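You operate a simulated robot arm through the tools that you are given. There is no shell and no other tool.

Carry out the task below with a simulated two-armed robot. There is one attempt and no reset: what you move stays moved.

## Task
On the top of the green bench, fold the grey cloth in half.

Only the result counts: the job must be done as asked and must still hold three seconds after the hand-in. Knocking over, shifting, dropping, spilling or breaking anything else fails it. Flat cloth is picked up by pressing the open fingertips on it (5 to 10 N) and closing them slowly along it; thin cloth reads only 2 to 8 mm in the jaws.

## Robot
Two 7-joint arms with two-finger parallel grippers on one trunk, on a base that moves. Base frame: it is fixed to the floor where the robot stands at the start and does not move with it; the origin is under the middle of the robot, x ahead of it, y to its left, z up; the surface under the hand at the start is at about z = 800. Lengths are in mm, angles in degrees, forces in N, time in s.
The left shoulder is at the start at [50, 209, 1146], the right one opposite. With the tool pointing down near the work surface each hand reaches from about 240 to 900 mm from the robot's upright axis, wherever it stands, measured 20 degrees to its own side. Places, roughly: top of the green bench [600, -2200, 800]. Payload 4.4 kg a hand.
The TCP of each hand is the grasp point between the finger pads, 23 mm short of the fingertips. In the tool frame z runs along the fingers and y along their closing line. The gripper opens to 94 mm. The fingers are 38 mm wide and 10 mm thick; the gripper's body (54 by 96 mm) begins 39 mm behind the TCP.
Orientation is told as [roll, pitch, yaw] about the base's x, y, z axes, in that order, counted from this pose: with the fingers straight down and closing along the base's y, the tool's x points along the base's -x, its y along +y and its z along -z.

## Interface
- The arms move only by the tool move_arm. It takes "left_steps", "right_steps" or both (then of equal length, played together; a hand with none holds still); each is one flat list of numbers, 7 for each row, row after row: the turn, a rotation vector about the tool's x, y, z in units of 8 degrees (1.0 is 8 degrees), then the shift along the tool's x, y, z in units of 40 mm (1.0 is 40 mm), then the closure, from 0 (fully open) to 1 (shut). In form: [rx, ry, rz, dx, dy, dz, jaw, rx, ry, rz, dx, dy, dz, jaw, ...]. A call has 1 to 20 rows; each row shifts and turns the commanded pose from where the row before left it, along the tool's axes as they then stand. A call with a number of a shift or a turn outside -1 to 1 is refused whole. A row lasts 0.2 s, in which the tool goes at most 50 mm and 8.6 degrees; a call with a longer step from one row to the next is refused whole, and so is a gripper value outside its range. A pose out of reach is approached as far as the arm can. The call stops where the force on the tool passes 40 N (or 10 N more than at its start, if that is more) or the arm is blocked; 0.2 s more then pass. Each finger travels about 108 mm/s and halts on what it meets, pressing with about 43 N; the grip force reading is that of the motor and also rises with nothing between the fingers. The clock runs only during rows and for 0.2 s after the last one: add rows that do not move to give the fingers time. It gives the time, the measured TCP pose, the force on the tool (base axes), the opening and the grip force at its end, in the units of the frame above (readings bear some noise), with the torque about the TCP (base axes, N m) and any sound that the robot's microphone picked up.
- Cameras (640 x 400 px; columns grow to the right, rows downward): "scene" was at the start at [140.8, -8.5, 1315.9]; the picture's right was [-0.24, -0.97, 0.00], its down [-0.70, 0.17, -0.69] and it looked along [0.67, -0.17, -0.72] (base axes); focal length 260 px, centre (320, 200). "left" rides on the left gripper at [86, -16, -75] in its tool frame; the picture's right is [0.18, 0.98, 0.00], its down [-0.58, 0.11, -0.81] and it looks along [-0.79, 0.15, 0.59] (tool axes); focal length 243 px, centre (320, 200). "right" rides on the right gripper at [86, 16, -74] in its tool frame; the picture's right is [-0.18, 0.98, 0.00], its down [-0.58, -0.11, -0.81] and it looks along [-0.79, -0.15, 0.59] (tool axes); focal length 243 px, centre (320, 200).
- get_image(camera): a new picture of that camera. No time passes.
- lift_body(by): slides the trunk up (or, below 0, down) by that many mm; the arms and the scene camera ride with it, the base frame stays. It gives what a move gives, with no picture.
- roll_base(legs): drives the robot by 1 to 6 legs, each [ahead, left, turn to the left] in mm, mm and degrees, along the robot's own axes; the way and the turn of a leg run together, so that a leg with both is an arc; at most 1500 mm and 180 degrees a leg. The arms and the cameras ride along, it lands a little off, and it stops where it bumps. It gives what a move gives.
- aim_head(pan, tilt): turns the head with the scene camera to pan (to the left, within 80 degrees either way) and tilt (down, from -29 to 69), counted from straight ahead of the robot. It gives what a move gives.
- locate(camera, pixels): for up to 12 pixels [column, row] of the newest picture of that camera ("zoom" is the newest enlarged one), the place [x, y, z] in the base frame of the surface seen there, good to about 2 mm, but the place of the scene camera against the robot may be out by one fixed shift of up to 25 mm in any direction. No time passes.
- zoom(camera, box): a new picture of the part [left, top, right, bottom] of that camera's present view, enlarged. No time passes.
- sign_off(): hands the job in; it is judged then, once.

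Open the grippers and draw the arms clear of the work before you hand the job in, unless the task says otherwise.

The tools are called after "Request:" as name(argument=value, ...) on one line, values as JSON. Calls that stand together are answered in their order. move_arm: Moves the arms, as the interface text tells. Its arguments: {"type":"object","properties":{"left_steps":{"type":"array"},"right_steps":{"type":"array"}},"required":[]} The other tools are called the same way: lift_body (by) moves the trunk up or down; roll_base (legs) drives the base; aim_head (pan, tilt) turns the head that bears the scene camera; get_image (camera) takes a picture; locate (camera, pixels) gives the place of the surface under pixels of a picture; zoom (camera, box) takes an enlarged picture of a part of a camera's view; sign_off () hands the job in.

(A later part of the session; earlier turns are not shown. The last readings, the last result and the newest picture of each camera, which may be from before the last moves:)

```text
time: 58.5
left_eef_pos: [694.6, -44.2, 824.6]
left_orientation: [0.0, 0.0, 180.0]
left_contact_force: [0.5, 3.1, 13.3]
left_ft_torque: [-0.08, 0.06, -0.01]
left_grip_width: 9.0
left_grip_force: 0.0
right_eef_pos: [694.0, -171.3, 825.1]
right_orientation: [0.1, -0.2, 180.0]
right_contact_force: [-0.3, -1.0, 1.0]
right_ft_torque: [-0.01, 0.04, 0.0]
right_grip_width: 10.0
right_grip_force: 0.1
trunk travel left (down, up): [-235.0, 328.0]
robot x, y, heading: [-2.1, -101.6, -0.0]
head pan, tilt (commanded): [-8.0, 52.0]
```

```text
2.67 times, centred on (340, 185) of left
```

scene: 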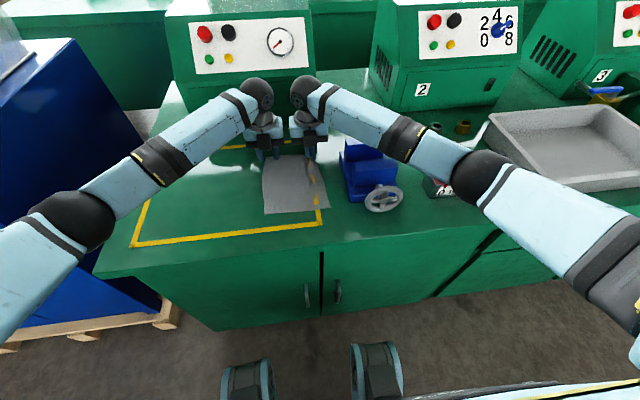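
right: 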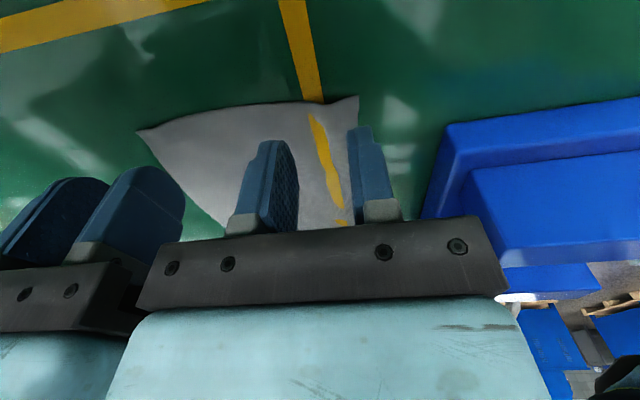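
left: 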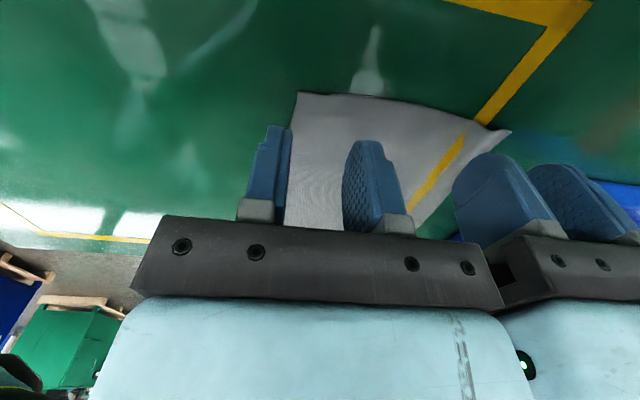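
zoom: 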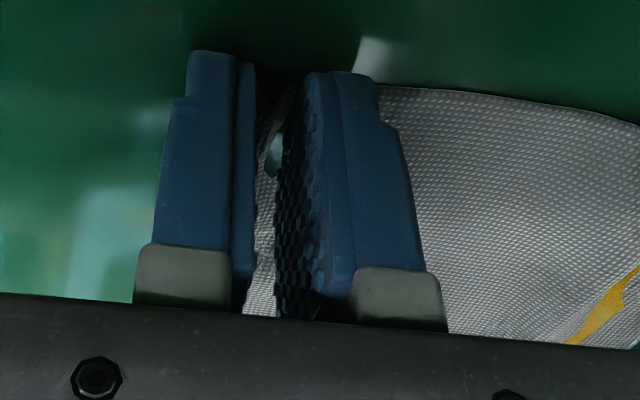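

The left jaw shows a ridge standing up between the pads, while the right has lost some pressure (1.0 N). I lower the right 0.7 mm, ease the left up 0.3 mm, hold briefly and continue closing to full grip.

Request:
move_arm(left_steps=[0, 0, 0, 0, 0, -0.008, 0.892, 0, 0, 0, 0, 0, 0, 0.892, 0, 0, 0, 0, 0, 0, 0.892, 0, 0, 0, 0, 0, 0, 0.892, 0, 0, 0, 0, 0.018, 0, 0.907, 0, 0, 0, 0, 0.018, 0, 0.922], right_steps=[0, 0, 0, 0, 0, 0.018, 0.892, 0, 0, 0, 0, 0, 0, 0.892, 0, 0, 0, 0, 0, 0, 0.892, 0, 0, 0, 0, 0, 0, 0.892, 0, 0, 0, 0, -0.018, 0, 0.907, 0, 0, 0, 0, -0.018, 0, 0.922])

Request:
zoom(camera="right", box=[200, 110, 440, 260])

Request:
zoom(camera="left", box=[220, 110, 460, 260])

```text
time: 59.9
left_eef_pos: [695.1, -43.3, 824.4]
left_orientation: [-0.1, 0.2, 180.0]
left_contact_force: [-0.3, 0.9, 3.2]
left_ft_torque: [0.02, -0.03, 0.01]
left_grip_width: 7.1
left_grip_force: 0.1
right_eef_pos: [694.2, -170.8, 824.1]
right_orientation: [0.0, -0.1, 180.1]
right_contact_force: [-1.8, -1.9, 11.7]
right_ft_torque: [0.05, 0.06, 0.01]
right_grip_width: 6.3
right_grip_force: 0.1
trunk travel left (down, up): [-235.0, 328.0]
robot x, y, heading: [5.3, -105.7, -0.0]
head pan, tilt (commanded): [-8.0, 52.0]
```

```text
2.67 times, centred on (320, 185) of right
```

zoom: 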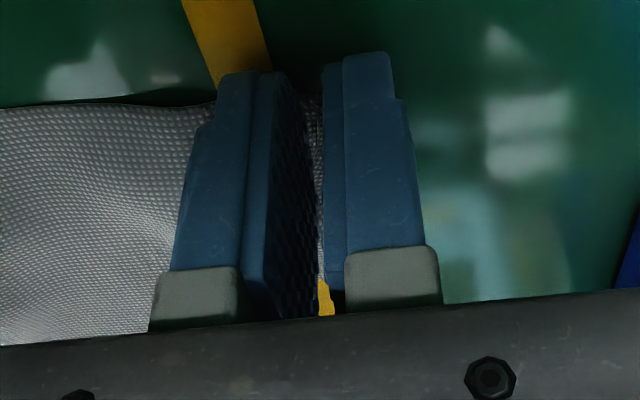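

```text
2.67 times, centred on (340, 185) of left
```

zoom: 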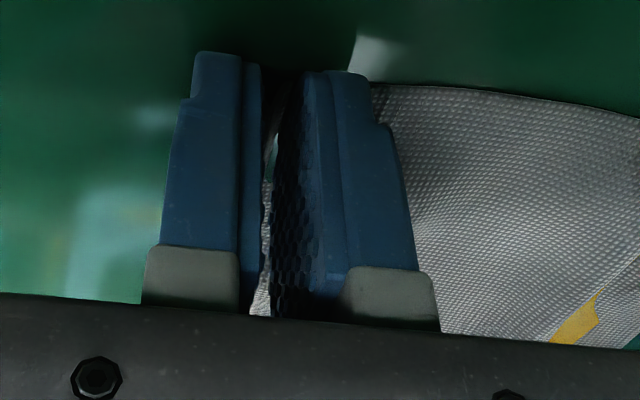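

Cloth stays between the pads on both sides (openings 7.1 and 6.3 mm). I finish closing both jaws.

Request:
move_arm(left_steps=[0, 0, 0, 0, 0.018, 0, 0.937, 0, 0, 0, 0, 0.018, 0, 0.952, 0, 0, 0, 0, 0, 0, 0.97, 0, 0, 0, 0, 0, 0, 0.985, 0, 0, 0, 0, 0, 0, 1, 0, 0, 0, 0, 0, 0, 1, 0, 0, 0, 0, 0, 0, 1], right_steps=[0, 0, 0, 0, -0.018, 0, 0.937, 0, 0, 0, 0, -0.018, 0, 0.952, 0, 0, 0, 0, 0, 0, 0.97, 0, 0, 0, 0, 0, 0, 0.985, 0, 0, 0, 0, 0, 0, 1, 0, 0, 0, 0, 0, 0, 1, 0, 0, 0, 0, 0, 0, 1])

Request:
zoom(camera="right", box=[200, 110, 440, 260])

Request:
zoom(camera="left", box=[220, 110, 460, 260])

```text
time: 61.5
left_eef_pos: [692.2, -47.5, 825.0]
left_orientation: [0.0, 0.1, 180.0]
left_contact_force: [0.8, -0.4, 3.2]
left_ft_torque: [-0.05, 0.0, -0.02]
left_grip_width: 1.5
left_grip_force: 42.7
right_eef_pos: [694.3, -168.5, 823.2]
right_orientation: [0.0, -0.2, 180.1]
right_contact_force: [0.6, -0.7, 15.7]
right_ft_torque: [0.09, 0.1, -0.02]
right_grip_width: 1.2
right_grip_force: 42.9
trunk travel left (down, up): [-235.0, 328.0]
robot x, y, heading: [1.0, -104.0, -0.1]
head pan, tilt (commanded): [-8.0, 52.0]
```

```text
2.67 times, centred on (320, 185) of right
```

zoom: 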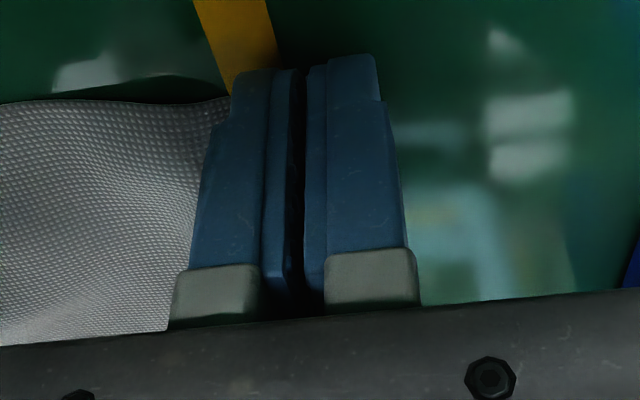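

```text
2.67 times, centred on (340, 185) of left
```

zoom: 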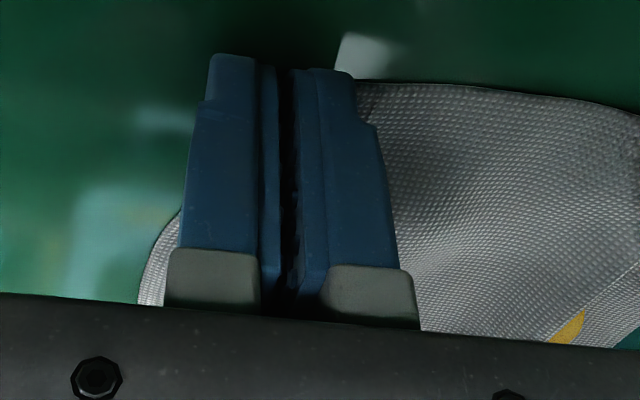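

Both jaws are shut at 1.5 and 1.2 mm with 43 N. I lift both hands slowly by 16 mm to see whether the cloth comes along.

Request:
move_arm(left_steps=[0, 0, 0, 0, 0, -0.1, 1, 0, 0, 0, 0, 0, -0.1, 1, 0, 0, 0, 0, 0, -0.1, 1, 0, 0, 0, 0, 0, -0.1, 1], right_steps=[0, 0, 0, 0, 0, -0.1, 1, 0, 0, 0, 0, 0, -0.1, 1, 0, 0, 0, 0, 0, -0.1, 1, 0, 0, 0, 0, 0, -0.1, 1])

Request:
get_image(camera="left")

Request:
get_image(camera="right")

Request:
zoom(camera="scene", box=[230, 110, 390, 230])

```text
time: 62.5
left_eef_pos: [694.5, -47.9, 838.6]
left_orientation: [0.0, 0.0, 180.0]
left_contact_force: [-0.3, -0.6, 0.5]
left_ft_torque: [-0.01, 0.03, -0.02]
left_grip_width: 1.8
left_grip_force: 42.7
right_eef_pos: [695.6, -167.8, 838.9]
right_orientation: [0.1, -0.2, 179.8]
right_contact_force: [0.6, 0.1, -0.3]
right_ft_torque: [0.03, 0.05, -0.02]
right_grip_width: 0.9
right_grip_force: 43.3
trunk travel left (down, up): [-235.0, 328.0]
robot x, y, heading: [2.8, -101.5, -0.4]
head pan, tilt (commanded): [-8.0, 52.0]
```

```text
taken
```

left: 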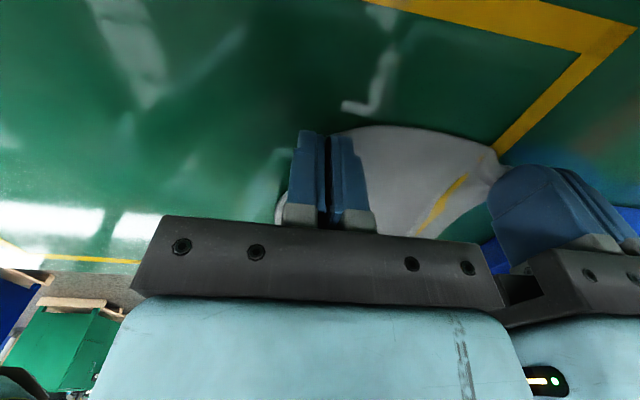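

```text
taken
```

right: 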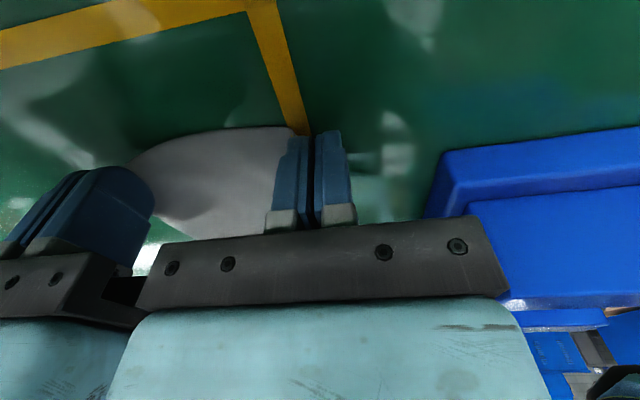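

```text
3.33 times, centred on (310, 170) of scene
```

zoom: 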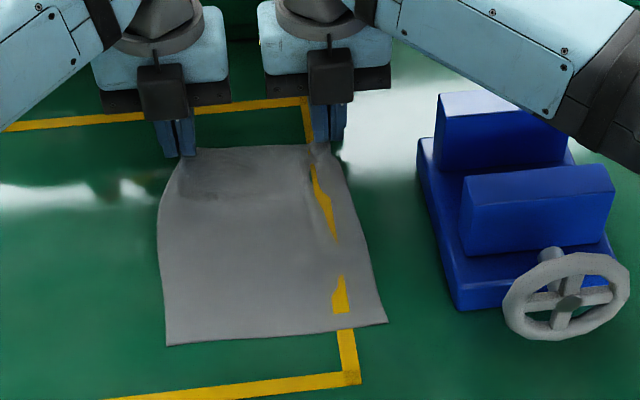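

The cloth seems to be lifted at both fingertips. I locate points on its far edge and near the jaws to check their height.

Request:
locate(camera="left", pixels=[[345, 132], [370, 128], [420, 130], [460, 138], [370, 160], [368, 180], [280, 205]])

Request:
locate(camera="right", pixels=[[290, 130], [260, 130], [220, 132], [180, 143], [270, 150], [260, 190]])

Request:
zoom(camera="left", box=[260, 110, 500, 260])

Request:
zoom(camera="right", box=[140, 110, 380, 260])

```text
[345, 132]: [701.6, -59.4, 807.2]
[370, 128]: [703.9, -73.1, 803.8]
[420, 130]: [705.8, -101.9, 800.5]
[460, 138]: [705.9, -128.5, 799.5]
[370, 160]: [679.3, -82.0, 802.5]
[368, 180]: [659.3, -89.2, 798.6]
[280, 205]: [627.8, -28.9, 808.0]
```

```text
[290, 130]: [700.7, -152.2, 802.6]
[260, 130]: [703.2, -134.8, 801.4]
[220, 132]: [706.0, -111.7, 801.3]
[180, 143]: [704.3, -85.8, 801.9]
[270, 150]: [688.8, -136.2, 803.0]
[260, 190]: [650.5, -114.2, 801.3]
```

```text
2.67 times, centred on (380, 185) of left
```

zoom: 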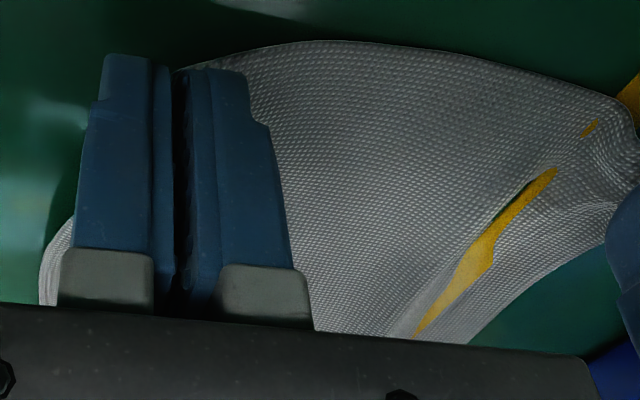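

```text
2.67 times, centred on (260, 185) of right
```

zoom: 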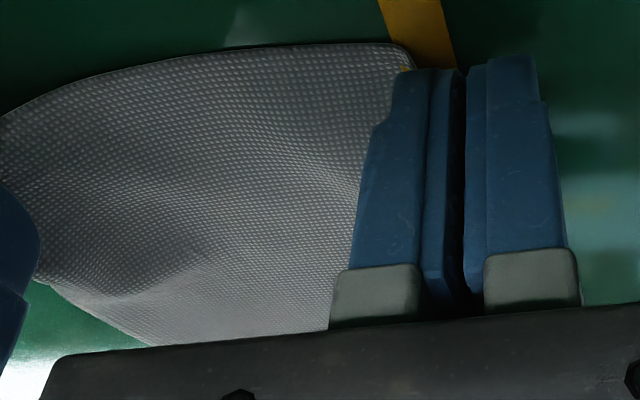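

The cloth is lifted near the left jaw (z ≈ 807), but the right is unclear. I lift both another 24 mm and look again.

Request:
move_arm(left_steps=[0, 0, 0, 0, 0, -0.2, 1, 0, 0, 0, 0, 0, -0.2, 1, 0, 0, 0, 0, 0, -0.2, 1], right_steps=[0, 0, 0, 0, 0, -0.2, 1, 0, 0, 0, 0, 0, -0.2, 1, 0, 0, 0, 0, 0, -0.2, 1])

Request:
zoom(camera="left", box=[260, 80, 540, 260])

Request:
zoom(camera="right", box=[100, 80, 380, 260])

Request:
zoom(camera="scene", box=[230, 110, 390, 230])

```text
time: 63.2
left_eef_pos: [694.4, -47.2, 863.0]
left_orientation: [0.0, 0.0, 180.0]
left_contact_force: [-0.7, -0.1, -0.4]
left_ft_torque: [0.03, 0.0, 0.02]
left_grip_width: 1.7
left_grip_force: 42.7
right_eef_pos: [695.0, -167.6, 862.6]
right_orientation: [0.1, -0.1, 180.0]
right_contact_force: [0.7, 1.1, 0.2]
right_ft_torque: [0.02, 0.02, 0.01]
right_grip_width: 1.0
right_grip_force: 42.6
trunk travel left (down, up): [-235.0, 328.0]
robot x, y, heading: [-1.8, -103.9, 0.0]
head pan, tilt (commanded): [-8.0, 52.0]
```

```text
2.22 times, centred on (400, 170) of left
```

zoom: 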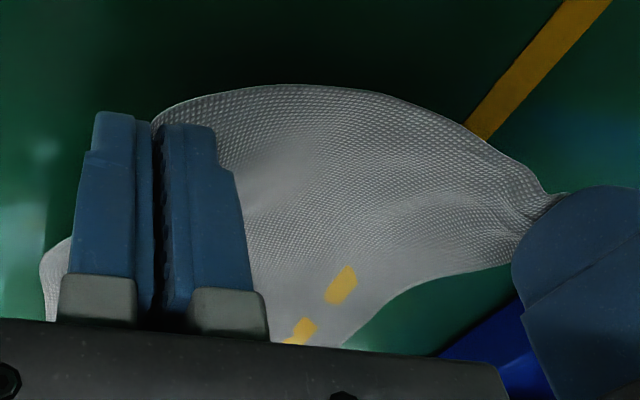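

```text
2.22 times, centred on (240, 170) of right
```

zoom: 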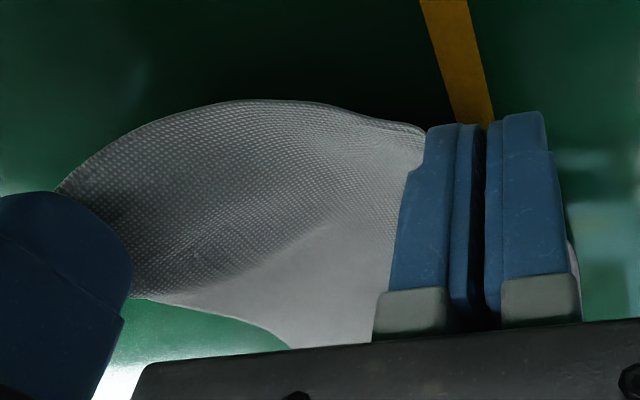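

```text
3.33 times, centred on (310, 170) of scene
```

zoom: 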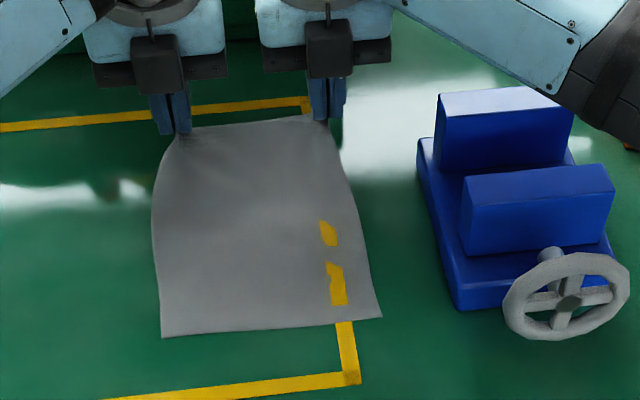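

Both corners are held: the far edge hangs from both fingertips. I locate the near corners at zoom (163, 337) and (381, 318) so I know where the folded edge must land.

Request:
locate(camera="zoom", pixels=[[165, 335], [379, 317], [270, 329], [153, 220], [352, 220], [220, 133], [182, 137], [325, 122]])

```text
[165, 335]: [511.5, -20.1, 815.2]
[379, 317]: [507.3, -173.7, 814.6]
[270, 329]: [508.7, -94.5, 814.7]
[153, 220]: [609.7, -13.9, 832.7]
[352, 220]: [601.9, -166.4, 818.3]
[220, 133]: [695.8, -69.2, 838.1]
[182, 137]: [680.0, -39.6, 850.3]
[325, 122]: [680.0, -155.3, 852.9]
```

The near edge now lies at about x = 515. I start the fold: both hands move together back toward the robot and up, along an arc about the middle line x ≈ 612, pitching gradually so the fingers start to point ahead.

Request:
move_arm(left_steps=[0, 0.5, 0, -0.2225, 0, -0.0863, 1, 0, 0.5, 0, -0.2225, 0, -0.0863, 1, 0, 0.5, 0, -0.138, 0, -0.1495, 1, 0, 0.5, 0, -0.138, 0, -0.1495, 1, 0, 0.5, 0, -0.1265, 0, -0.139, 1, 0, 0.5, 0, -0.1265, 0, -0.139, 1], right_steps=[0, 0.5, 0, -0.2225, 0, -0.0863, 1, 0, 0.5, 0, -0.2225, 0, -0.0863, 1, 0, 0.5, 0, -0.138, 0, -0.1495, 1, 0, 0.5, 0, -0.138, 0, -0.1495, 1, 0, 0.5, 0, -0.1265, 0, -0.139, 1, 0, 0.5, 0, -0.1265, 0, -0.139, 1])

Request:
get_image(camera="scene")

Request:
get_image(camera="left")

Request:
get_image(camera="right")

```text
time: 64.7
left_eef_pos: [649.1, -46.5, 886.0]
left_orientation: [0.0, 24.1, 179.9]
left_contact_force: [-0.2, 0.8, 0.4]
left_ft_torque: [-0.01, -0.03, 0.01]
left_grip_width: 1.9
left_grip_force: 43.0
right_eef_pos: [650.5, -168.9, 886.9]
right_orientation: [0.1, 23.9, 180.0]
right_contact_force: [0.7, -0.7, 0.8]
right_ft_torque: [-0.02, 0.05, 0.04]
right_grip_width: 1.2
right_grip_force: 42.5
trunk travel left (down, up): [-235.0, 328.0]
robot x, y, heading: [-0.8, -101.2, 0.1]
head pan, tilt (commanded): [-8.0, 52.0]
```

```text
taken
```

scene: 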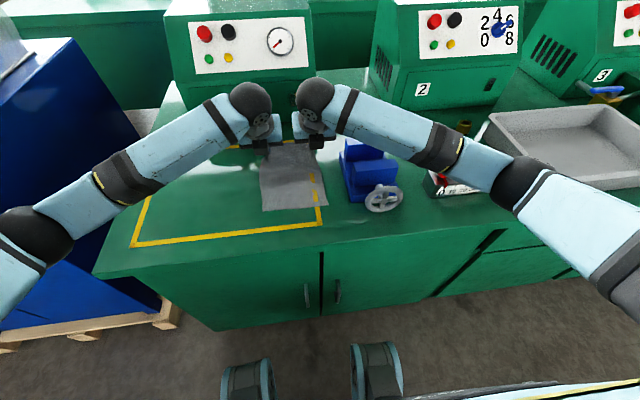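

```text
taken
```

left: 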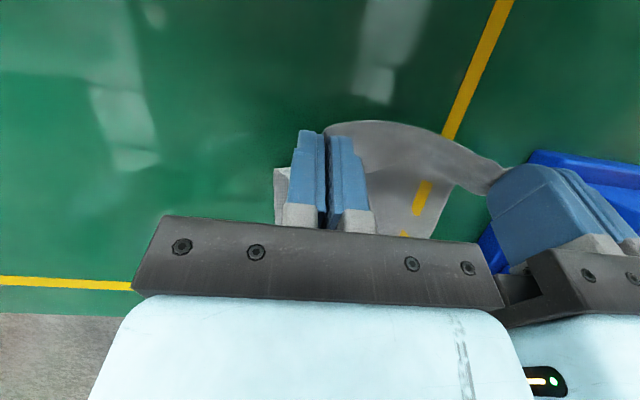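

```text
taken
```

right: 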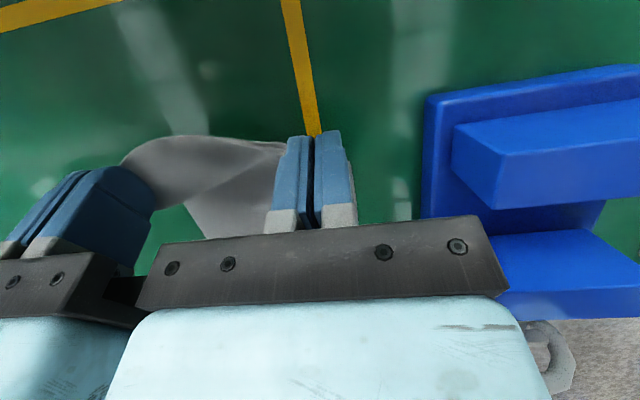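

The hands are on plan at (650, 886) with 24 degrees of pitch, and both corners are still held. I continue the arc to the top and past the middle.

Request:
move_arm(left_steps=[0, 0.5, 0, -0.137, 0, -0.147, 1, 0, 0.5, 0, -0.137, 0, -0.147, 1, 0, 0.5, 0, -0.1555, 0, -0.1238, 1, 0, 0.5, 0, -0.1555, 0, -0.1238, 1, 0, 0.5, 0, -0.149, 0, -0.13, 1, 0, 0.5, 0, -0.149, 0, -0.13, 1], right_steps=[0, 0.5, 0, -0.137, 0, -0.147, 1, 0, 0.5, 0, -0.137, 0, -0.147, 1, 0, 0.5, 0, -0.1555, 0, -0.1238, 1, 0, 0.5, 0, -0.1555, 0, -0.1238, 1, 0, 0.5, 0, -0.149, 0, -0.13, 1, 0, 0.5, 0, -0.149, 0, -0.13, 1])

Request:
zoom(camera="scene", box=[210, 100, 400, 230])

Request:
get_image(camera="left")

Request:
get_image(camera="right")

```text
time: 66.0
left_eef_pos: [602.8, -47.9, 893.4]
left_orientation: [0.0, 48.2, 179.9]
left_contact_force: [-0.4, -0.1, 0.1]
left_ft_torque: [0.01, 0.02, 0.02]
left_grip_width: 1.7
left_grip_force: 42.7
right_eef_pos: [604.1, -169.0, 893.6]
right_orientation: [0.1, 47.9, -180.0]
right_contact_force: [0.3, -0.3, -0.7]
right_ft_torque: [-0.01, -0.01, -0.01]
right_grip_width: 1.4
right_grip_force: 43.3
trunk travel left (down, up): [-235.0, 328.0]
robot x, y, heading: [2.0, -102.6, -0.3]
head pan, tilt (commanded): [-8.0, 52.0]
```

```text
3.08 times, centred on (305, 165) of scene
```

zoom: 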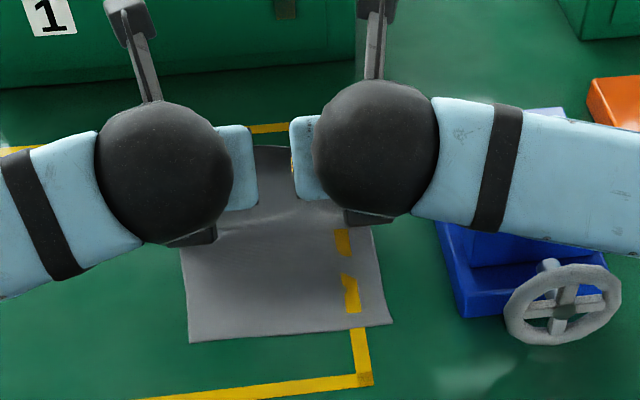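

```text
taken
```

left: 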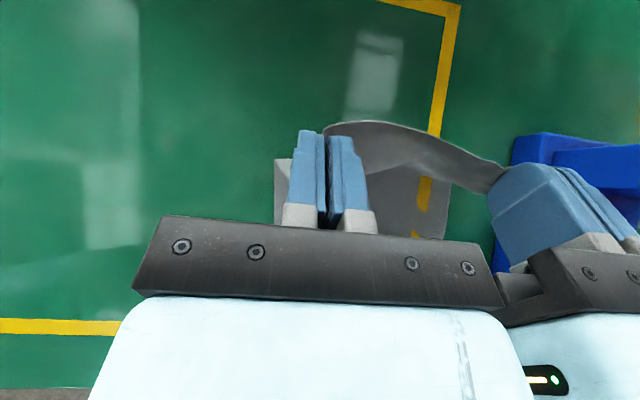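

```text
taken
```

right: 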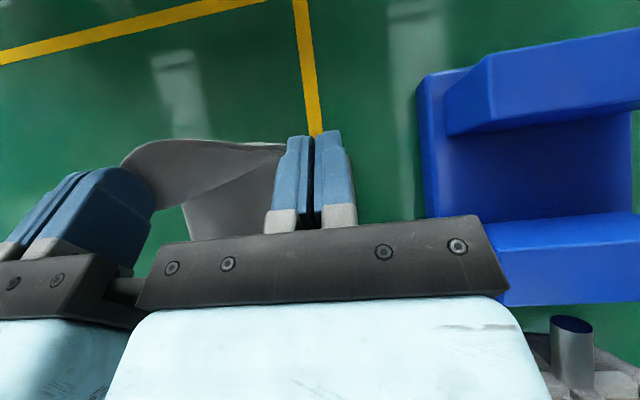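

The arc goes well at (603, 893) with 48 degrees of pitch. I check the near corners at zoom (193, 339) and (391, 321) again, since the lower half may have slid a little.

Request:
locate(camera="zoom", pixels=[[194, 339], [390, 320], [290, 331], [184, 255], [375, 240]])

```text
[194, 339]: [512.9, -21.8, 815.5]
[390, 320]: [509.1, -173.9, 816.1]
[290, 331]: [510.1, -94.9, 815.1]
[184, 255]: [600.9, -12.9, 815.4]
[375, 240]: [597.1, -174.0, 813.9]
```

The near edge has stayed at x ≈ 514, so the far edge must land there. I continue over the top and down, stopping about 30 mm above the final height.

Request:
move_arm(left_steps=[0, 0.5, 0, -0.24, 0, -0.225, 1, 0, 0.5, 0, -0.24, 0, -0.225, 1, 0, 0, 0, -0.271, 0, -0.134, 1, 0, 0, 0, -0.271, 0, -0.134, 1, 0, 0, 0, -0.309, 0, -0.033, 1, 0, 0, 0, -0.309, 0, -0.033, 1], right_steps=[0, 0.5, 0, -0.24, 0, -0.225, 1, 0, 0.5, 0, -0.24, 0, -0.225, 1, 0, 0, 0, -0.271, 0, -0.134, 1, 0, 0, 0, -0.271, 0, -0.134, 1, 0, 0, 0, -0.309, 0, -0.033, 1, 0, 0, 0, -0.309, 0, -0.033, 1])

Request:
zoom(camera="scene", box=[210, 100, 400, 230])

Request:
get_image(camera="left")

Request:
get_image(camera="right")

```text
time: 67.5
left_eef_pos: [540.6, -46.3, 858.6]
left_orientation: [0.0, 56.0, 179.9]
left_contact_force: [0.6, 0.3, -0.7]
left_ft_torque: [0.01, -0.04, 0.01]
left_grip_width: 1.7
left_grip_force: 42.9
right_eef_pos: [541.5, -168.7, 859.9]
right_orientation: [0.1, 55.8, -179.9]
right_contact_force: [0.2, -0.6, -0.7]
right_ft_torque: [0.01, -0.01, 0.0]
right_grip_width: 1.3
right_grip_force: 42.3
trunk travel left (down, up): [-235.0, 328.0]
robot x, y, heading: [1.5, -100.9, 0.2]
head pan, tilt (commanded): [-8.0, 52.0]
```

```text
3.08 times, centred on (305, 165) of scene
```

zoom: 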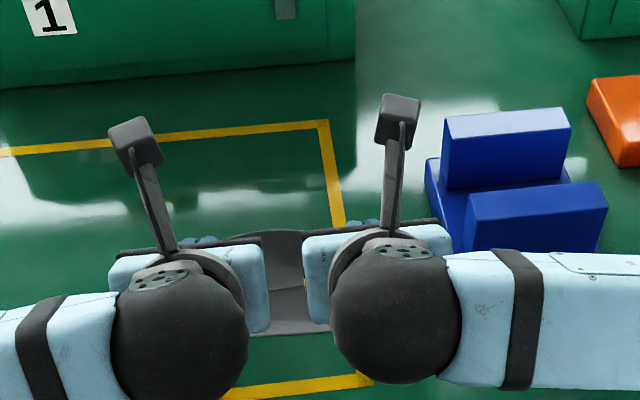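

```text
taken
```

left: 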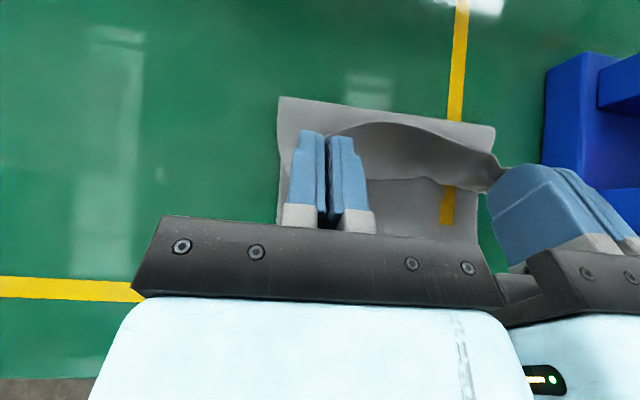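

```text
taken
```

right: 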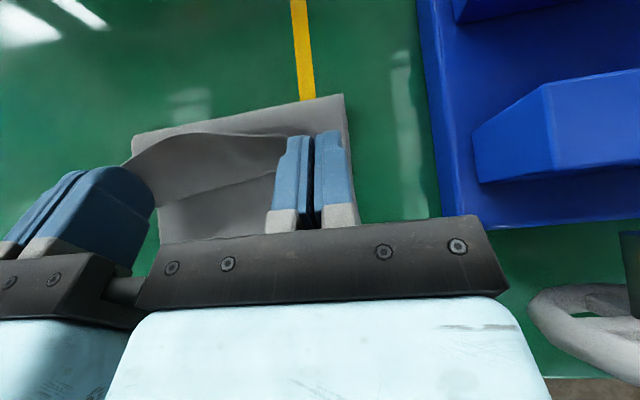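

The fold is forming with the edge above the near side. Before lowering further, I must check the right forearm's height over the vise and wheel, since it passes close by at zoom (500, 330).

Request:
locate(camera="zoom", pixels=[[400, 320], [480, 310], [480, 380], [560, 310], [560, 390], [620, 300], [460, 260], [520, 255], [600, 275], [550, 210], [590, 190], [400, 380]])

Request:
get_image(camera="scene")

Request:
locate(camera="right", pixels=[[555, 295], [600, 290], [540, 310], [620, 325], [590, 345], [600, 140], [560, 150]])

```text
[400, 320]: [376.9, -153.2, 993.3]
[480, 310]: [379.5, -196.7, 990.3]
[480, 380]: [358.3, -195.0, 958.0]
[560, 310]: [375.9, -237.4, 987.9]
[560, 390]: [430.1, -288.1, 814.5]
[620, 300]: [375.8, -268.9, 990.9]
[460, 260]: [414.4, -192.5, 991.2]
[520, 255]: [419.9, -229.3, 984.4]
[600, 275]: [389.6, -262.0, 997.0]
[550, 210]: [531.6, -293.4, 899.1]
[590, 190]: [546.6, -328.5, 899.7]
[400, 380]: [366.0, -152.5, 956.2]
```

```text
taken
```

scene: 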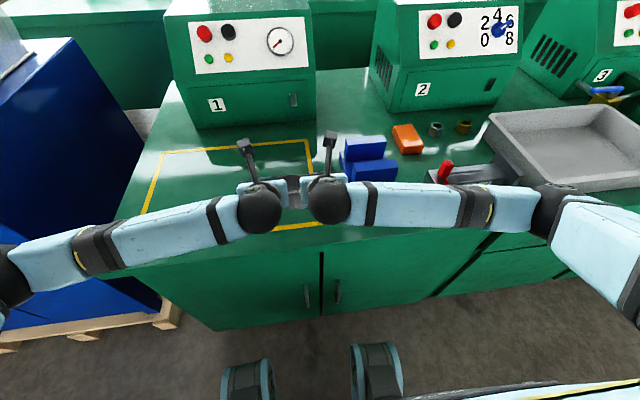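

```text
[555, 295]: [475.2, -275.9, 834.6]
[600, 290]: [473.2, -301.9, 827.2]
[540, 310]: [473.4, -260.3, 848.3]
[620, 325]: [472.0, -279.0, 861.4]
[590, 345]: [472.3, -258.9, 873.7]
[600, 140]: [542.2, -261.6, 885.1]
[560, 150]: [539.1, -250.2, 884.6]
```

The right forearm lies at x ≈ 352–432, nearer the robot than the wheel (x ≥ 462), and it moves away as the hands come back, so it stays clear. I lower the folded edge slowly toward the near edge.

Request:
move_arm(left_steps=[0, 0, 0, -0.184, 0, 0.022, 1, 0, 0, 0, -0.184, 0, 0.022, 1, 0, 0, 0, -0.184, 0, 0.022, 1], right_steps=[0, 0, 0, -0.184, 0, 0.022, 1, 0, 0, 0, -0.184, 0, 0.022, 1, 0, 0, 0, -0.184, 0, 0.022, 1])

Request:
get_image(camera="left")

Request:
get_image(camera="right")

Request:
zoom(camera="scene", box=[220, 130, 380, 240])

```text
time: 68.2
left_eef_pos: [530.4, -45.7, 839.1]
left_orientation: [0.0, 56.0, 180.1]
left_contact_force: [0.6, -0.3, 0.8]
left_ft_torque: [0.01, 0.0, -0.01]
left_grip_width: 1.5
left_grip_force: 42.7
right_eef_pos: [529.6, -167.9, 841.4]
right_orientation: [0.1, 55.8, -179.9]
right_contact_force: [0.4, 0.4, 0.6]
right_ft_torque: [0.02, 0.0, -0.01]
right_grip_width: 1.1
right_grip_force: 43.2
trunk travel left (down, up): [-235.0, 328.0]
robot x, y, heading: [-3.0, -105.1, -0.1]
head pan, tilt (commanded): [-8.0, 52.0]
```

```text
taken
```

left: 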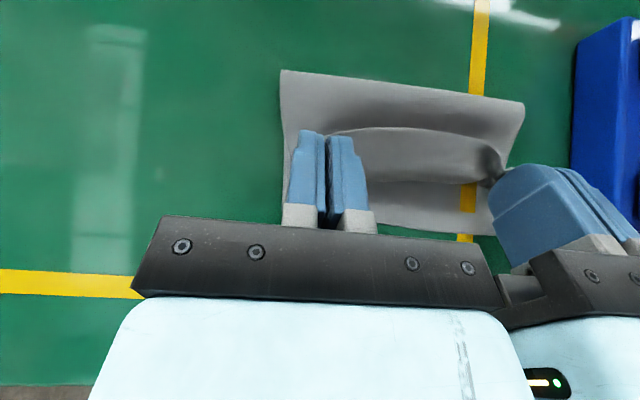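

```text
taken
```

right: 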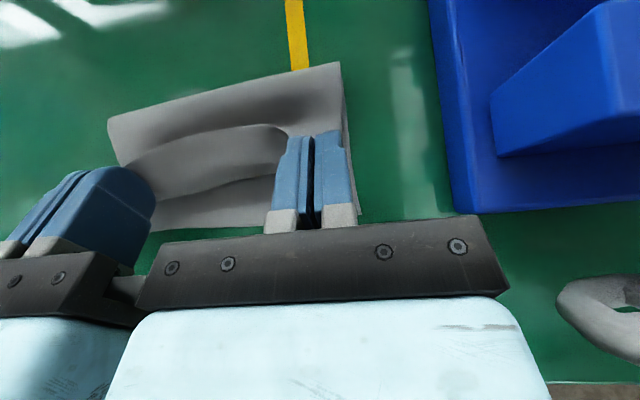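

```text
3.64 times, centred on (300, 185) of scene
```

zoom: 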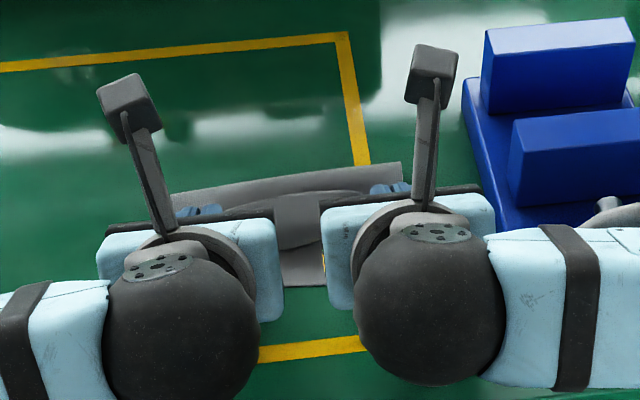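

The edge is close above the near side, and the fold line shows at the top of the left view from (282, 72) to (522, 104). I locate the fold line, the hanging edge and the visible near edge.

Request:
locate(camera="left", pixels=[[284, 74], [400, 86], [520, 106], [400, 130], [450, 140], [400, 180], [400, 229], [440, 232], [488, 234], [285, 195]])

Request:
locate(camera="right", pixels=[[338, 66], [230, 92], [112, 120], [200, 135], [250, 127], [200, 190], [200, 225], [155, 228], [358, 215]])

```text
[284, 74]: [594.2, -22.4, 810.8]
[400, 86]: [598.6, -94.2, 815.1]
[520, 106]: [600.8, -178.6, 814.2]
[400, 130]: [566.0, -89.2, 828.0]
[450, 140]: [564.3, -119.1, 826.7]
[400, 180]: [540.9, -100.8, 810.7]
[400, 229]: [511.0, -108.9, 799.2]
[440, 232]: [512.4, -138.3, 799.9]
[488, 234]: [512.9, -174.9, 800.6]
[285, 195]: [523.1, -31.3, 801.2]
```

```text
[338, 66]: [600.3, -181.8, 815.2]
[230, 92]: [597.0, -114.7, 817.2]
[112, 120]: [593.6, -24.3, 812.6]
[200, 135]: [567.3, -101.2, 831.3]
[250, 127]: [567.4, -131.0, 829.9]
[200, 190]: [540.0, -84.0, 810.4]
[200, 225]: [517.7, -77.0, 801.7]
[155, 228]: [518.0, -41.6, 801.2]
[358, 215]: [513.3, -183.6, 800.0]
```

The near edge is at x ≈ 513 on the right and 518 on the left, and the held edge still hangs above. I lower both hands another 9–11 mm, watching the force.

Request:
move_arm(left_steps=[0, 0, 0, -0.104, 0, 0.047, 1, 0, 0, 0, -0.104, 0, 0.047, 1], right_steps=[0, 0, 0, -0.131, 0, 0.051, 1, 0, 0, 0, -0.131, 0, 0.051, 1])

Request:
get_image(camera="left")

Request:
get_image(camera="right")

```text
time: 68.8
left_eef_pos: [529.5, -45.3, 831.6]
left_orientation: [0.1, 56.1, 179.9]
left_contact_force: [1.5, 0.4, 4.7]
left_ft_torque: [-0.02, -0.04, -0.04]
left_grip_width: 1.7
left_grip_force: 42.9
right_eef_pos: [528.2, -168.6, 830.7]
right_orientation: [0.0, 55.8, -179.9]
right_contact_force: [0.9, -0.2, 5.3]
right_ft_torque: [0.0, -0.08, 0.0]
right_grip_width: 1.1
right_grip_force: 42.8
trunk travel left (down, up): [-235.0, 328.0]
robot x, y, heading: [-2.9, -99.0, -0.0]
head pan, tilt (commanded): [-8.0, 52.0]
```

```text
taken
```

left: 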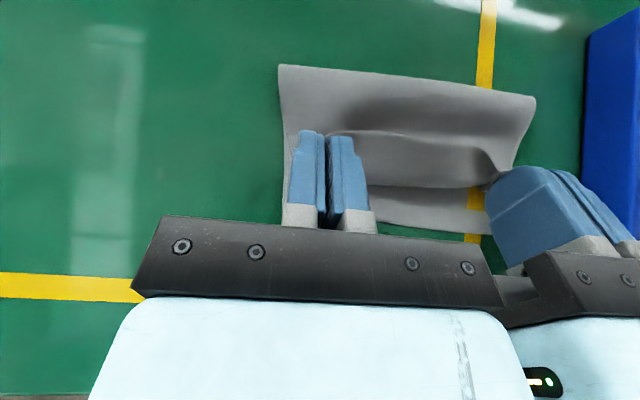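

```text
taken
```

right: 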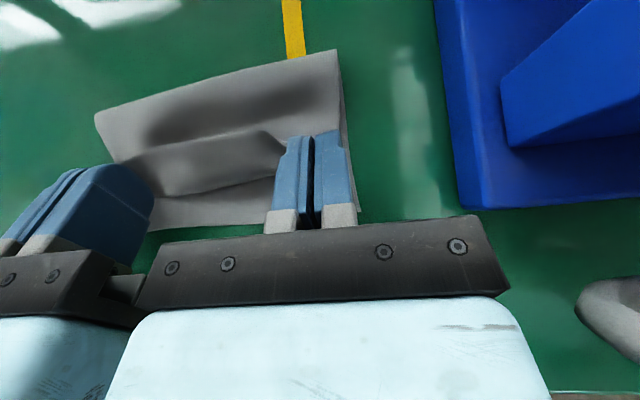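

Contact is made at about 5 N on both sides. I locate the U-turn of the upper layer and the raised edge to estimate where the edge will land when released.

Request:
locate(camera="right", pixels=[[200, 193], [240, 184], [200, 141], [250, 131], [200, 165], [200, 224], [230, 80], [335, 54], [100, 118]])

Request:
locate(camera="left", pixels=[[400, 184], [440, 187], [400, 136], [450, 142], [400, 160], [430, 230], [400, 82], [285, 70], [530, 98]])

```text
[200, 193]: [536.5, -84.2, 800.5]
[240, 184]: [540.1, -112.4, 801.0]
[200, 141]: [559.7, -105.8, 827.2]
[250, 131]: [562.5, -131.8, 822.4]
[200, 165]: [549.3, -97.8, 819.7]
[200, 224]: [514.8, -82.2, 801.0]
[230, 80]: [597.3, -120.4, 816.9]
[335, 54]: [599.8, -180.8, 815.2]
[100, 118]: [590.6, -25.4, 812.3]
```

```text
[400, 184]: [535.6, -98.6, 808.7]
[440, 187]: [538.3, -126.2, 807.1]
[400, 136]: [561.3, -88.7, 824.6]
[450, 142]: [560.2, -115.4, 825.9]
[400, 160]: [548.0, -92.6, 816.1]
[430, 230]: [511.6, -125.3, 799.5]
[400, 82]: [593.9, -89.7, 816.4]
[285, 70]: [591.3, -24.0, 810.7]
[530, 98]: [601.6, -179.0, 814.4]
```

The upper layer turns at x ≈ 536 and has about 32 mm of lip still to unroll. That would land near x = 502, past the near edge at 513. I lift the hands 3 mm, move the edge 8 mm ahead and set it down again.

Request:
move_arm(left_steps=[0, 0, 0, 0.062, 0, -0.042, 1, 0, 0, 0, 0.056, 0, 0.083, 1, 0, 0, 0, 0.056, 0, 0.083, 1, 0, 0, 0, -0.042, 0, 0.028, 1], right_steps=[0, 0, 0, 0.062, 0, -0.042, 1, 0, 0, 0, 0.056, 0, 0.083, 1, 0, 0, 0, 0.056, 0, 0.083, 1, 0, 0, 0, -0.042, 0, 0.028, 1])

Request:
get_image(camera="left")

Request:
get_image(camera="right")

```text
time: 69.8
left_eef_pos: [537.3, -47.0, 831.0]
left_orientation: [0.1, 56.1, 180.0]
left_contact_force: [1.0, -0.2, 4.3]
left_ft_torque: [-0.01, -0.01, -0.01]
left_grip_width: 1.7
left_grip_force: 42.7
right_eef_pos: [536.6, -167.3, 831.8]
right_orientation: [0.1, 55.8, -179.9]
right_contact_force: [0.3, 0.5, 1.1]
right_ft_torque: [-0.01, 0.01, 0.01]
right_grip_width: 0.9
right_grip_force: 43.3
trunk travel left (down, up): [-235.0, 328.0]
robot x, y, heading: [1.4, -102.4, 0.0]
head pan, tilt (commanded): [-8.0, 52.0]
```

```text
taken
```

left: 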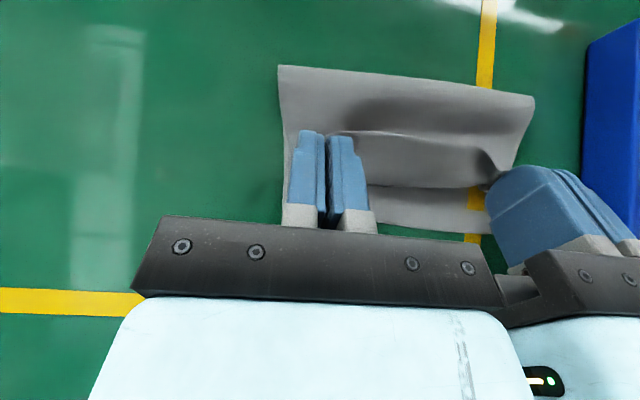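

```text
taken
```

right: 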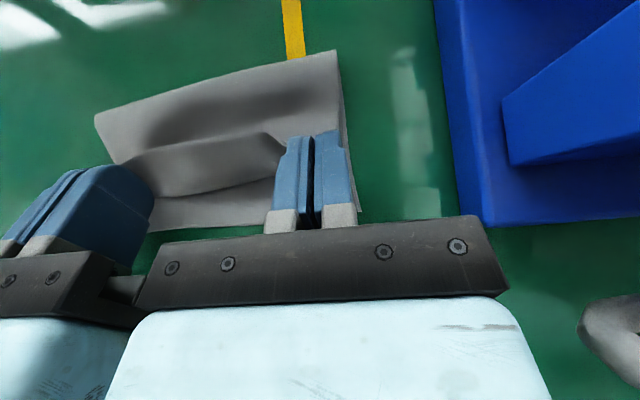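

The whole cloth slid along with the hands, so the two layers did not shift against each other. I lift the edge 18 mm clear, move it 9 mm ahead, and lower it again so that only the upper layer moves.

Request:
move_arm(left_steps=[0, 0, 0, 0.124, 0, -0.084, 1, 0, 0, 0, 0.124, 0, -0.084, 1, 0, 0, 0, 0.124, 0, -0.084, 1, 0, 0, 0, 0.063, 0, 0.093, 1, 0, 0, 0, 0.063, 0, 0.093, 1, 0, 0, 0, -0.124, 0, 0.084, 1, 0, 0, 0, -0.124, 0, 0.084, 1, 0, 0, 0, -0.114, 0, 0.077, 1], right_steps=[0, 0, 0, 0.124, 0, -0.084, 1, 0, 0, 0, 0.124, 0, -0.084, 1, 0, 0, 0, 0.124, 0, -0.084, 1, 0, 0, 0, 0.063, 0, 0.093, 1, 0, 0, 0, 0.063, 0, 0.093, 1, 0, 0, 0, -0.124, 0, 0.084, 1, 0, 0, 0, -0.124, 0, 0.084, 1, 0, 0, 0, -0.124, 0, 0.084, 1])

Request:
get_image(camera="left")

Request:
get_image(camera="right")

```text
time: 71.7
left_eef_pos: [545.9, -47.2, 833.3]
left_orientation: [0.1, 56.1, 180.0]
left_contact_force: [0.6, -0.4, 0.5]
left_ft_torque: [0.0, -0.03, -0.02]
left_grip_width: 2.0
left_grip_force: 43.1
right_eef_pos: [545.6, -169.0, 831.1]
right_orientation: [0.1, 55.9, -180.0]
right_contact_force: [0.3, 0.8, 3.3]
right_ft_torque: [0.03, -0.05, -0.01]
right_grip_width: 1.2
right_grip_force: 43.7
trunk travel left (down, up): [-235.0, 328.0]
robot x, y, heading: [4.8, -103.3, 0.1]
head pan, tilt (commanded): [-8.0, 52.0]
```

```text
taken
```

left: 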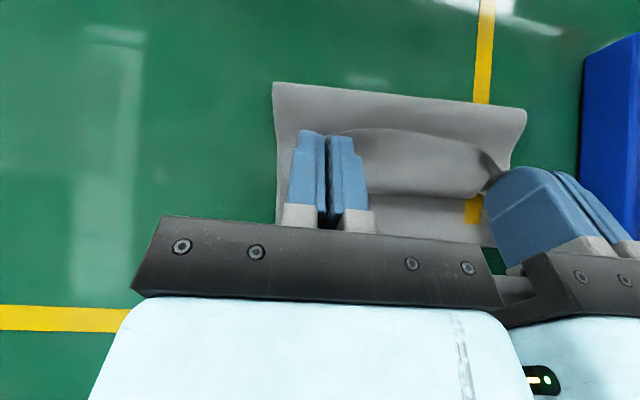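

```text
taken
```

right: 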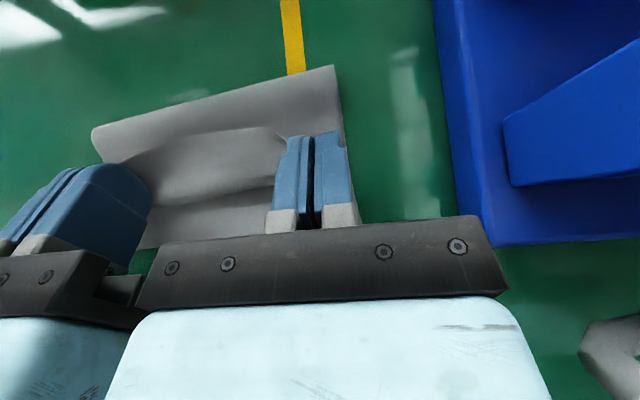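

Request:
locate(camera="right", pixels=[[200, 202], [240, 194], [200, 138], [250, 130], [200, 165], [145, 246], [220, 95], [332, 70], [96, 132], [357, 220]])

Request:
locate(camera="left", pixels=[[400, 193], [440, 196], [400, 133], [450, 143], [430, 235], [488, 244], [400, 97], [277, 87], [521, 112], [279, 215]])

```text
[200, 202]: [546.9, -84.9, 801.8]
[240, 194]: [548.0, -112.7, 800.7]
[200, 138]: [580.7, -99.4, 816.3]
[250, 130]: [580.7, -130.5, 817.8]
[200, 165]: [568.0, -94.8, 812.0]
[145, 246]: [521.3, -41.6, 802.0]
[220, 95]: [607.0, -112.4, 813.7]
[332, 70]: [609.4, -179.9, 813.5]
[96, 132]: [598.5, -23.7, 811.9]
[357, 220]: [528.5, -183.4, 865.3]
```

```text
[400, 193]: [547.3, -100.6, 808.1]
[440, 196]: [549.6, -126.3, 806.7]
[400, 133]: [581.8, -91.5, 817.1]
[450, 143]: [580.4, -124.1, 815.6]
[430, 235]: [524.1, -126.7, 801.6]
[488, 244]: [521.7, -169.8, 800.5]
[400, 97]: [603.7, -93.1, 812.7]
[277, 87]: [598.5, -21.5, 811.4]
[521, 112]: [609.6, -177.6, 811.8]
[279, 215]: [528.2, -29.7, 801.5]
```

The upper layer now turns at x ≈ 547 with about 36 mm of lip, so it would land near x = 511, while the near edge is at about 520. I repeat the lift, move ahead another 7 mm, and lower.

Request:
move_arm(left_steps=[0, 0, 0, 0.124, 0, -0.084, 1, 0, 0, 0, 0.124, 0, -0.084, 1, 0, 0, 0, 0.124, 0, -0.084, 1, 0, 0, 0, 0.049, 0, 0.072, 1, 0, 0, 0, 0.049, 0, 0.072, 1, 0, 0, 0, -0.124, 0, 0.084, 1, 0, 0, 0, -0.124, 0, 0.084, 1, 0, 0, 0, -0.145, 0, 0.098, 1], right_steps=[0, 0, 0, 0.124, 0, -0.084, 1, 0, 0, 0, 0.124, 0, -0.084, 1, 0, 0, 0, 0.124, 0, -0.084, 1, 0, 0, 0, 0.049, 0, 0.072, 1, 0, 0, 0, 0.049, 0, 0.072, 1, 0, 0, 0, -0.124, 0, 0.084, 1, 0, 0, 0, -0.124, 0, 0.084, 1, 0, 0, 0, -0.118, 0, 0.08, 1])

Request:
get_image(camera="left")

Request:
get_image(camera="right")

```text
time: 73.5
left_eef_pos: [552.7, -47.1, 832.6]
left_orientation: [0.1, 56.1, -180.0]
left_contact_force: [0.5, 0.3, 2.0]
left_ft_torque: [0.02, -0.01, -0.02]
left_grip_width: 1.8
left_grip_force: 43.1
right_eef_pos: [550.9, -168.1, 831.5]
right_orientation: [0.0, 55.8, -179.9]
right_contact_force: [-0.3, -0.2, 3.1]
right_ft_torque: [0.02, -0.07, 0.01]
right_grip_width: 1.0
right_grip_force: 43.0
trunk travel left (down, up): [-235.0, 328.0]
robot x, y, heading: [-0.1, -100.9, -0.1]
head pan, tilt (commanded): [-8.0, 52.0]
```

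```text
taken
```

left: 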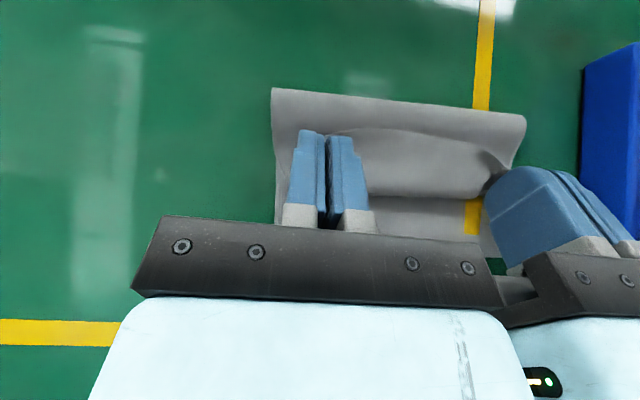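

```text
taken
```

right: 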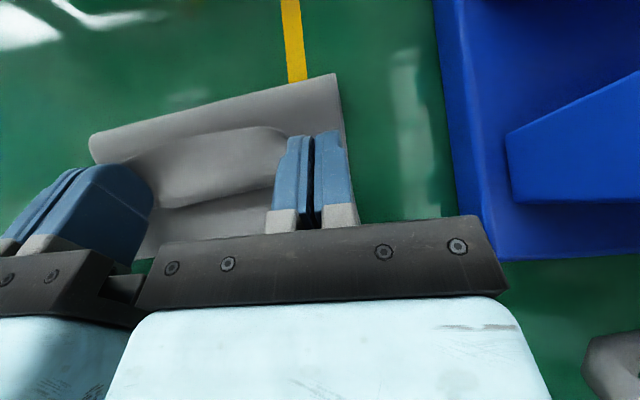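

The view changed only slightly, and the near edge now shows at about (137, 256) in the right view. I locate the U-turn, raised edge, near edge and fold again.

Request:
locate(camera="right", pixels=[[200, 205], [240, 197], [200, 136], [250, 128], [140, 253], [138, 240], [220, 104], [332, 77], [96, 140]])

Request:
locate(camera="left", pixels=[[400, 196], [440, 198], [400, 132], [450, 140], [492, 253], [400, 104], [275, 92], [521, 117]])

```text
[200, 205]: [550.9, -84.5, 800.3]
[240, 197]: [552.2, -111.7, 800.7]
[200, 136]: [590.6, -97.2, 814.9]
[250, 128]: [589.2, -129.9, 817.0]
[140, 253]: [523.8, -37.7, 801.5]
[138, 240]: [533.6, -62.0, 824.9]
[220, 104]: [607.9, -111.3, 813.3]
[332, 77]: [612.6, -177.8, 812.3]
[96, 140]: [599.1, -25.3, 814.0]
```

```text
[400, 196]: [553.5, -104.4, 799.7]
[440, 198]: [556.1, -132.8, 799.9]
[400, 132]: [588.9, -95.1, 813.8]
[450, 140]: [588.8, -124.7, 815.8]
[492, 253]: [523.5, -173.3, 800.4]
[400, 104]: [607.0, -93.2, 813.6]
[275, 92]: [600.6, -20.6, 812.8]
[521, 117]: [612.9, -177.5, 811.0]
```

The edge should now land near x = 513 against a near edge at 521, and flattening the fold will close most of that gap. I open both jaws slowly to let go of the cloth.

Request:
move_arm(left_steps=[0, 0, 0, 0, 0, 0, 0.96, 0, 0, 0, 0, 0, 0, 0.92, 0, 0, 0, 0, 0, 0, 0.88, 0, 0, 0, 0, 0, 0, 0.84, 0, 0, 0, 0, 0, 0, 0.8, 0, 0, 0, 0, 0, 0, 0.78, 0, 0, 0, 0, 0, 0, 0.78], right_steps=[0, 0, 0, 0, 0, 0, 0.96, 0, 0, 0, 0, 0, 0, 0.92, 0, 0, 0, 0, 0, 0, 0.88, 0, 0, 0, 0, 0, 0, 0.84, 0, 0, 0, 0, 0, 0, 0.8, 0, 0, 0, 0, 0, 0, 0.78, 0, 0, 0, 0, 0, 0, 0.78])

Request:
get_image(camera="left")

Request:
get_image(camera="right")

```text
time: 75.0
left_eef_pos: [552.6, -47.3, 831.7]
left_orientation: [0.1, 56.0, 180.1]
left_contact_force: [0.0, -1.0, 0.4]
left_ft_torque: [0.0, -0.03, 0.02]
left_grip_width: 20.7
left_grip_force: 0.2
right_eef_pos: [551.4, -168.4, 830.5]
right_orientation: [0.1, 55.8, -179.9]
right_contact_force: [-0.3, -0.7, -0.2]
right_ft_torque: [0.02, 0.01, 0.0]
right_grip_width: 20.7
right_grip_force: 0.0
trunk travel left (down, up): [-235.0, 328.0]
robot x, y, heading: [-2.1, -98.9, 0.1]
head pan, tilt (commanded): [-8.0, 52.0]
```

```text
taken
```

left: 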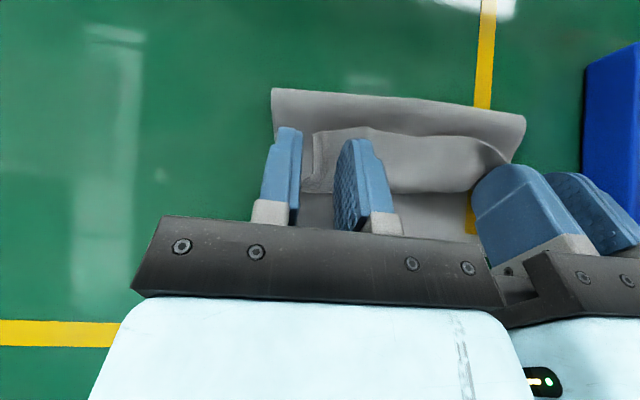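

```text
taken
```

right: 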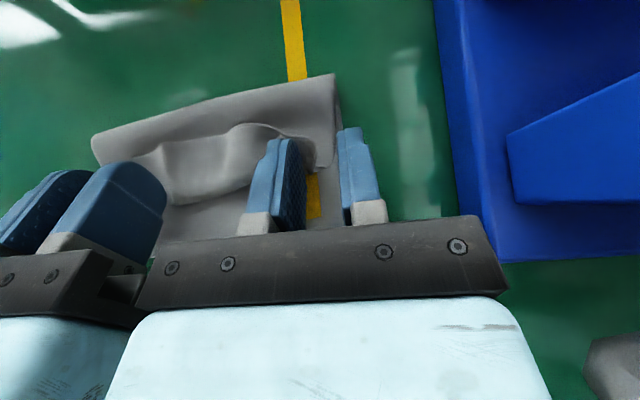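

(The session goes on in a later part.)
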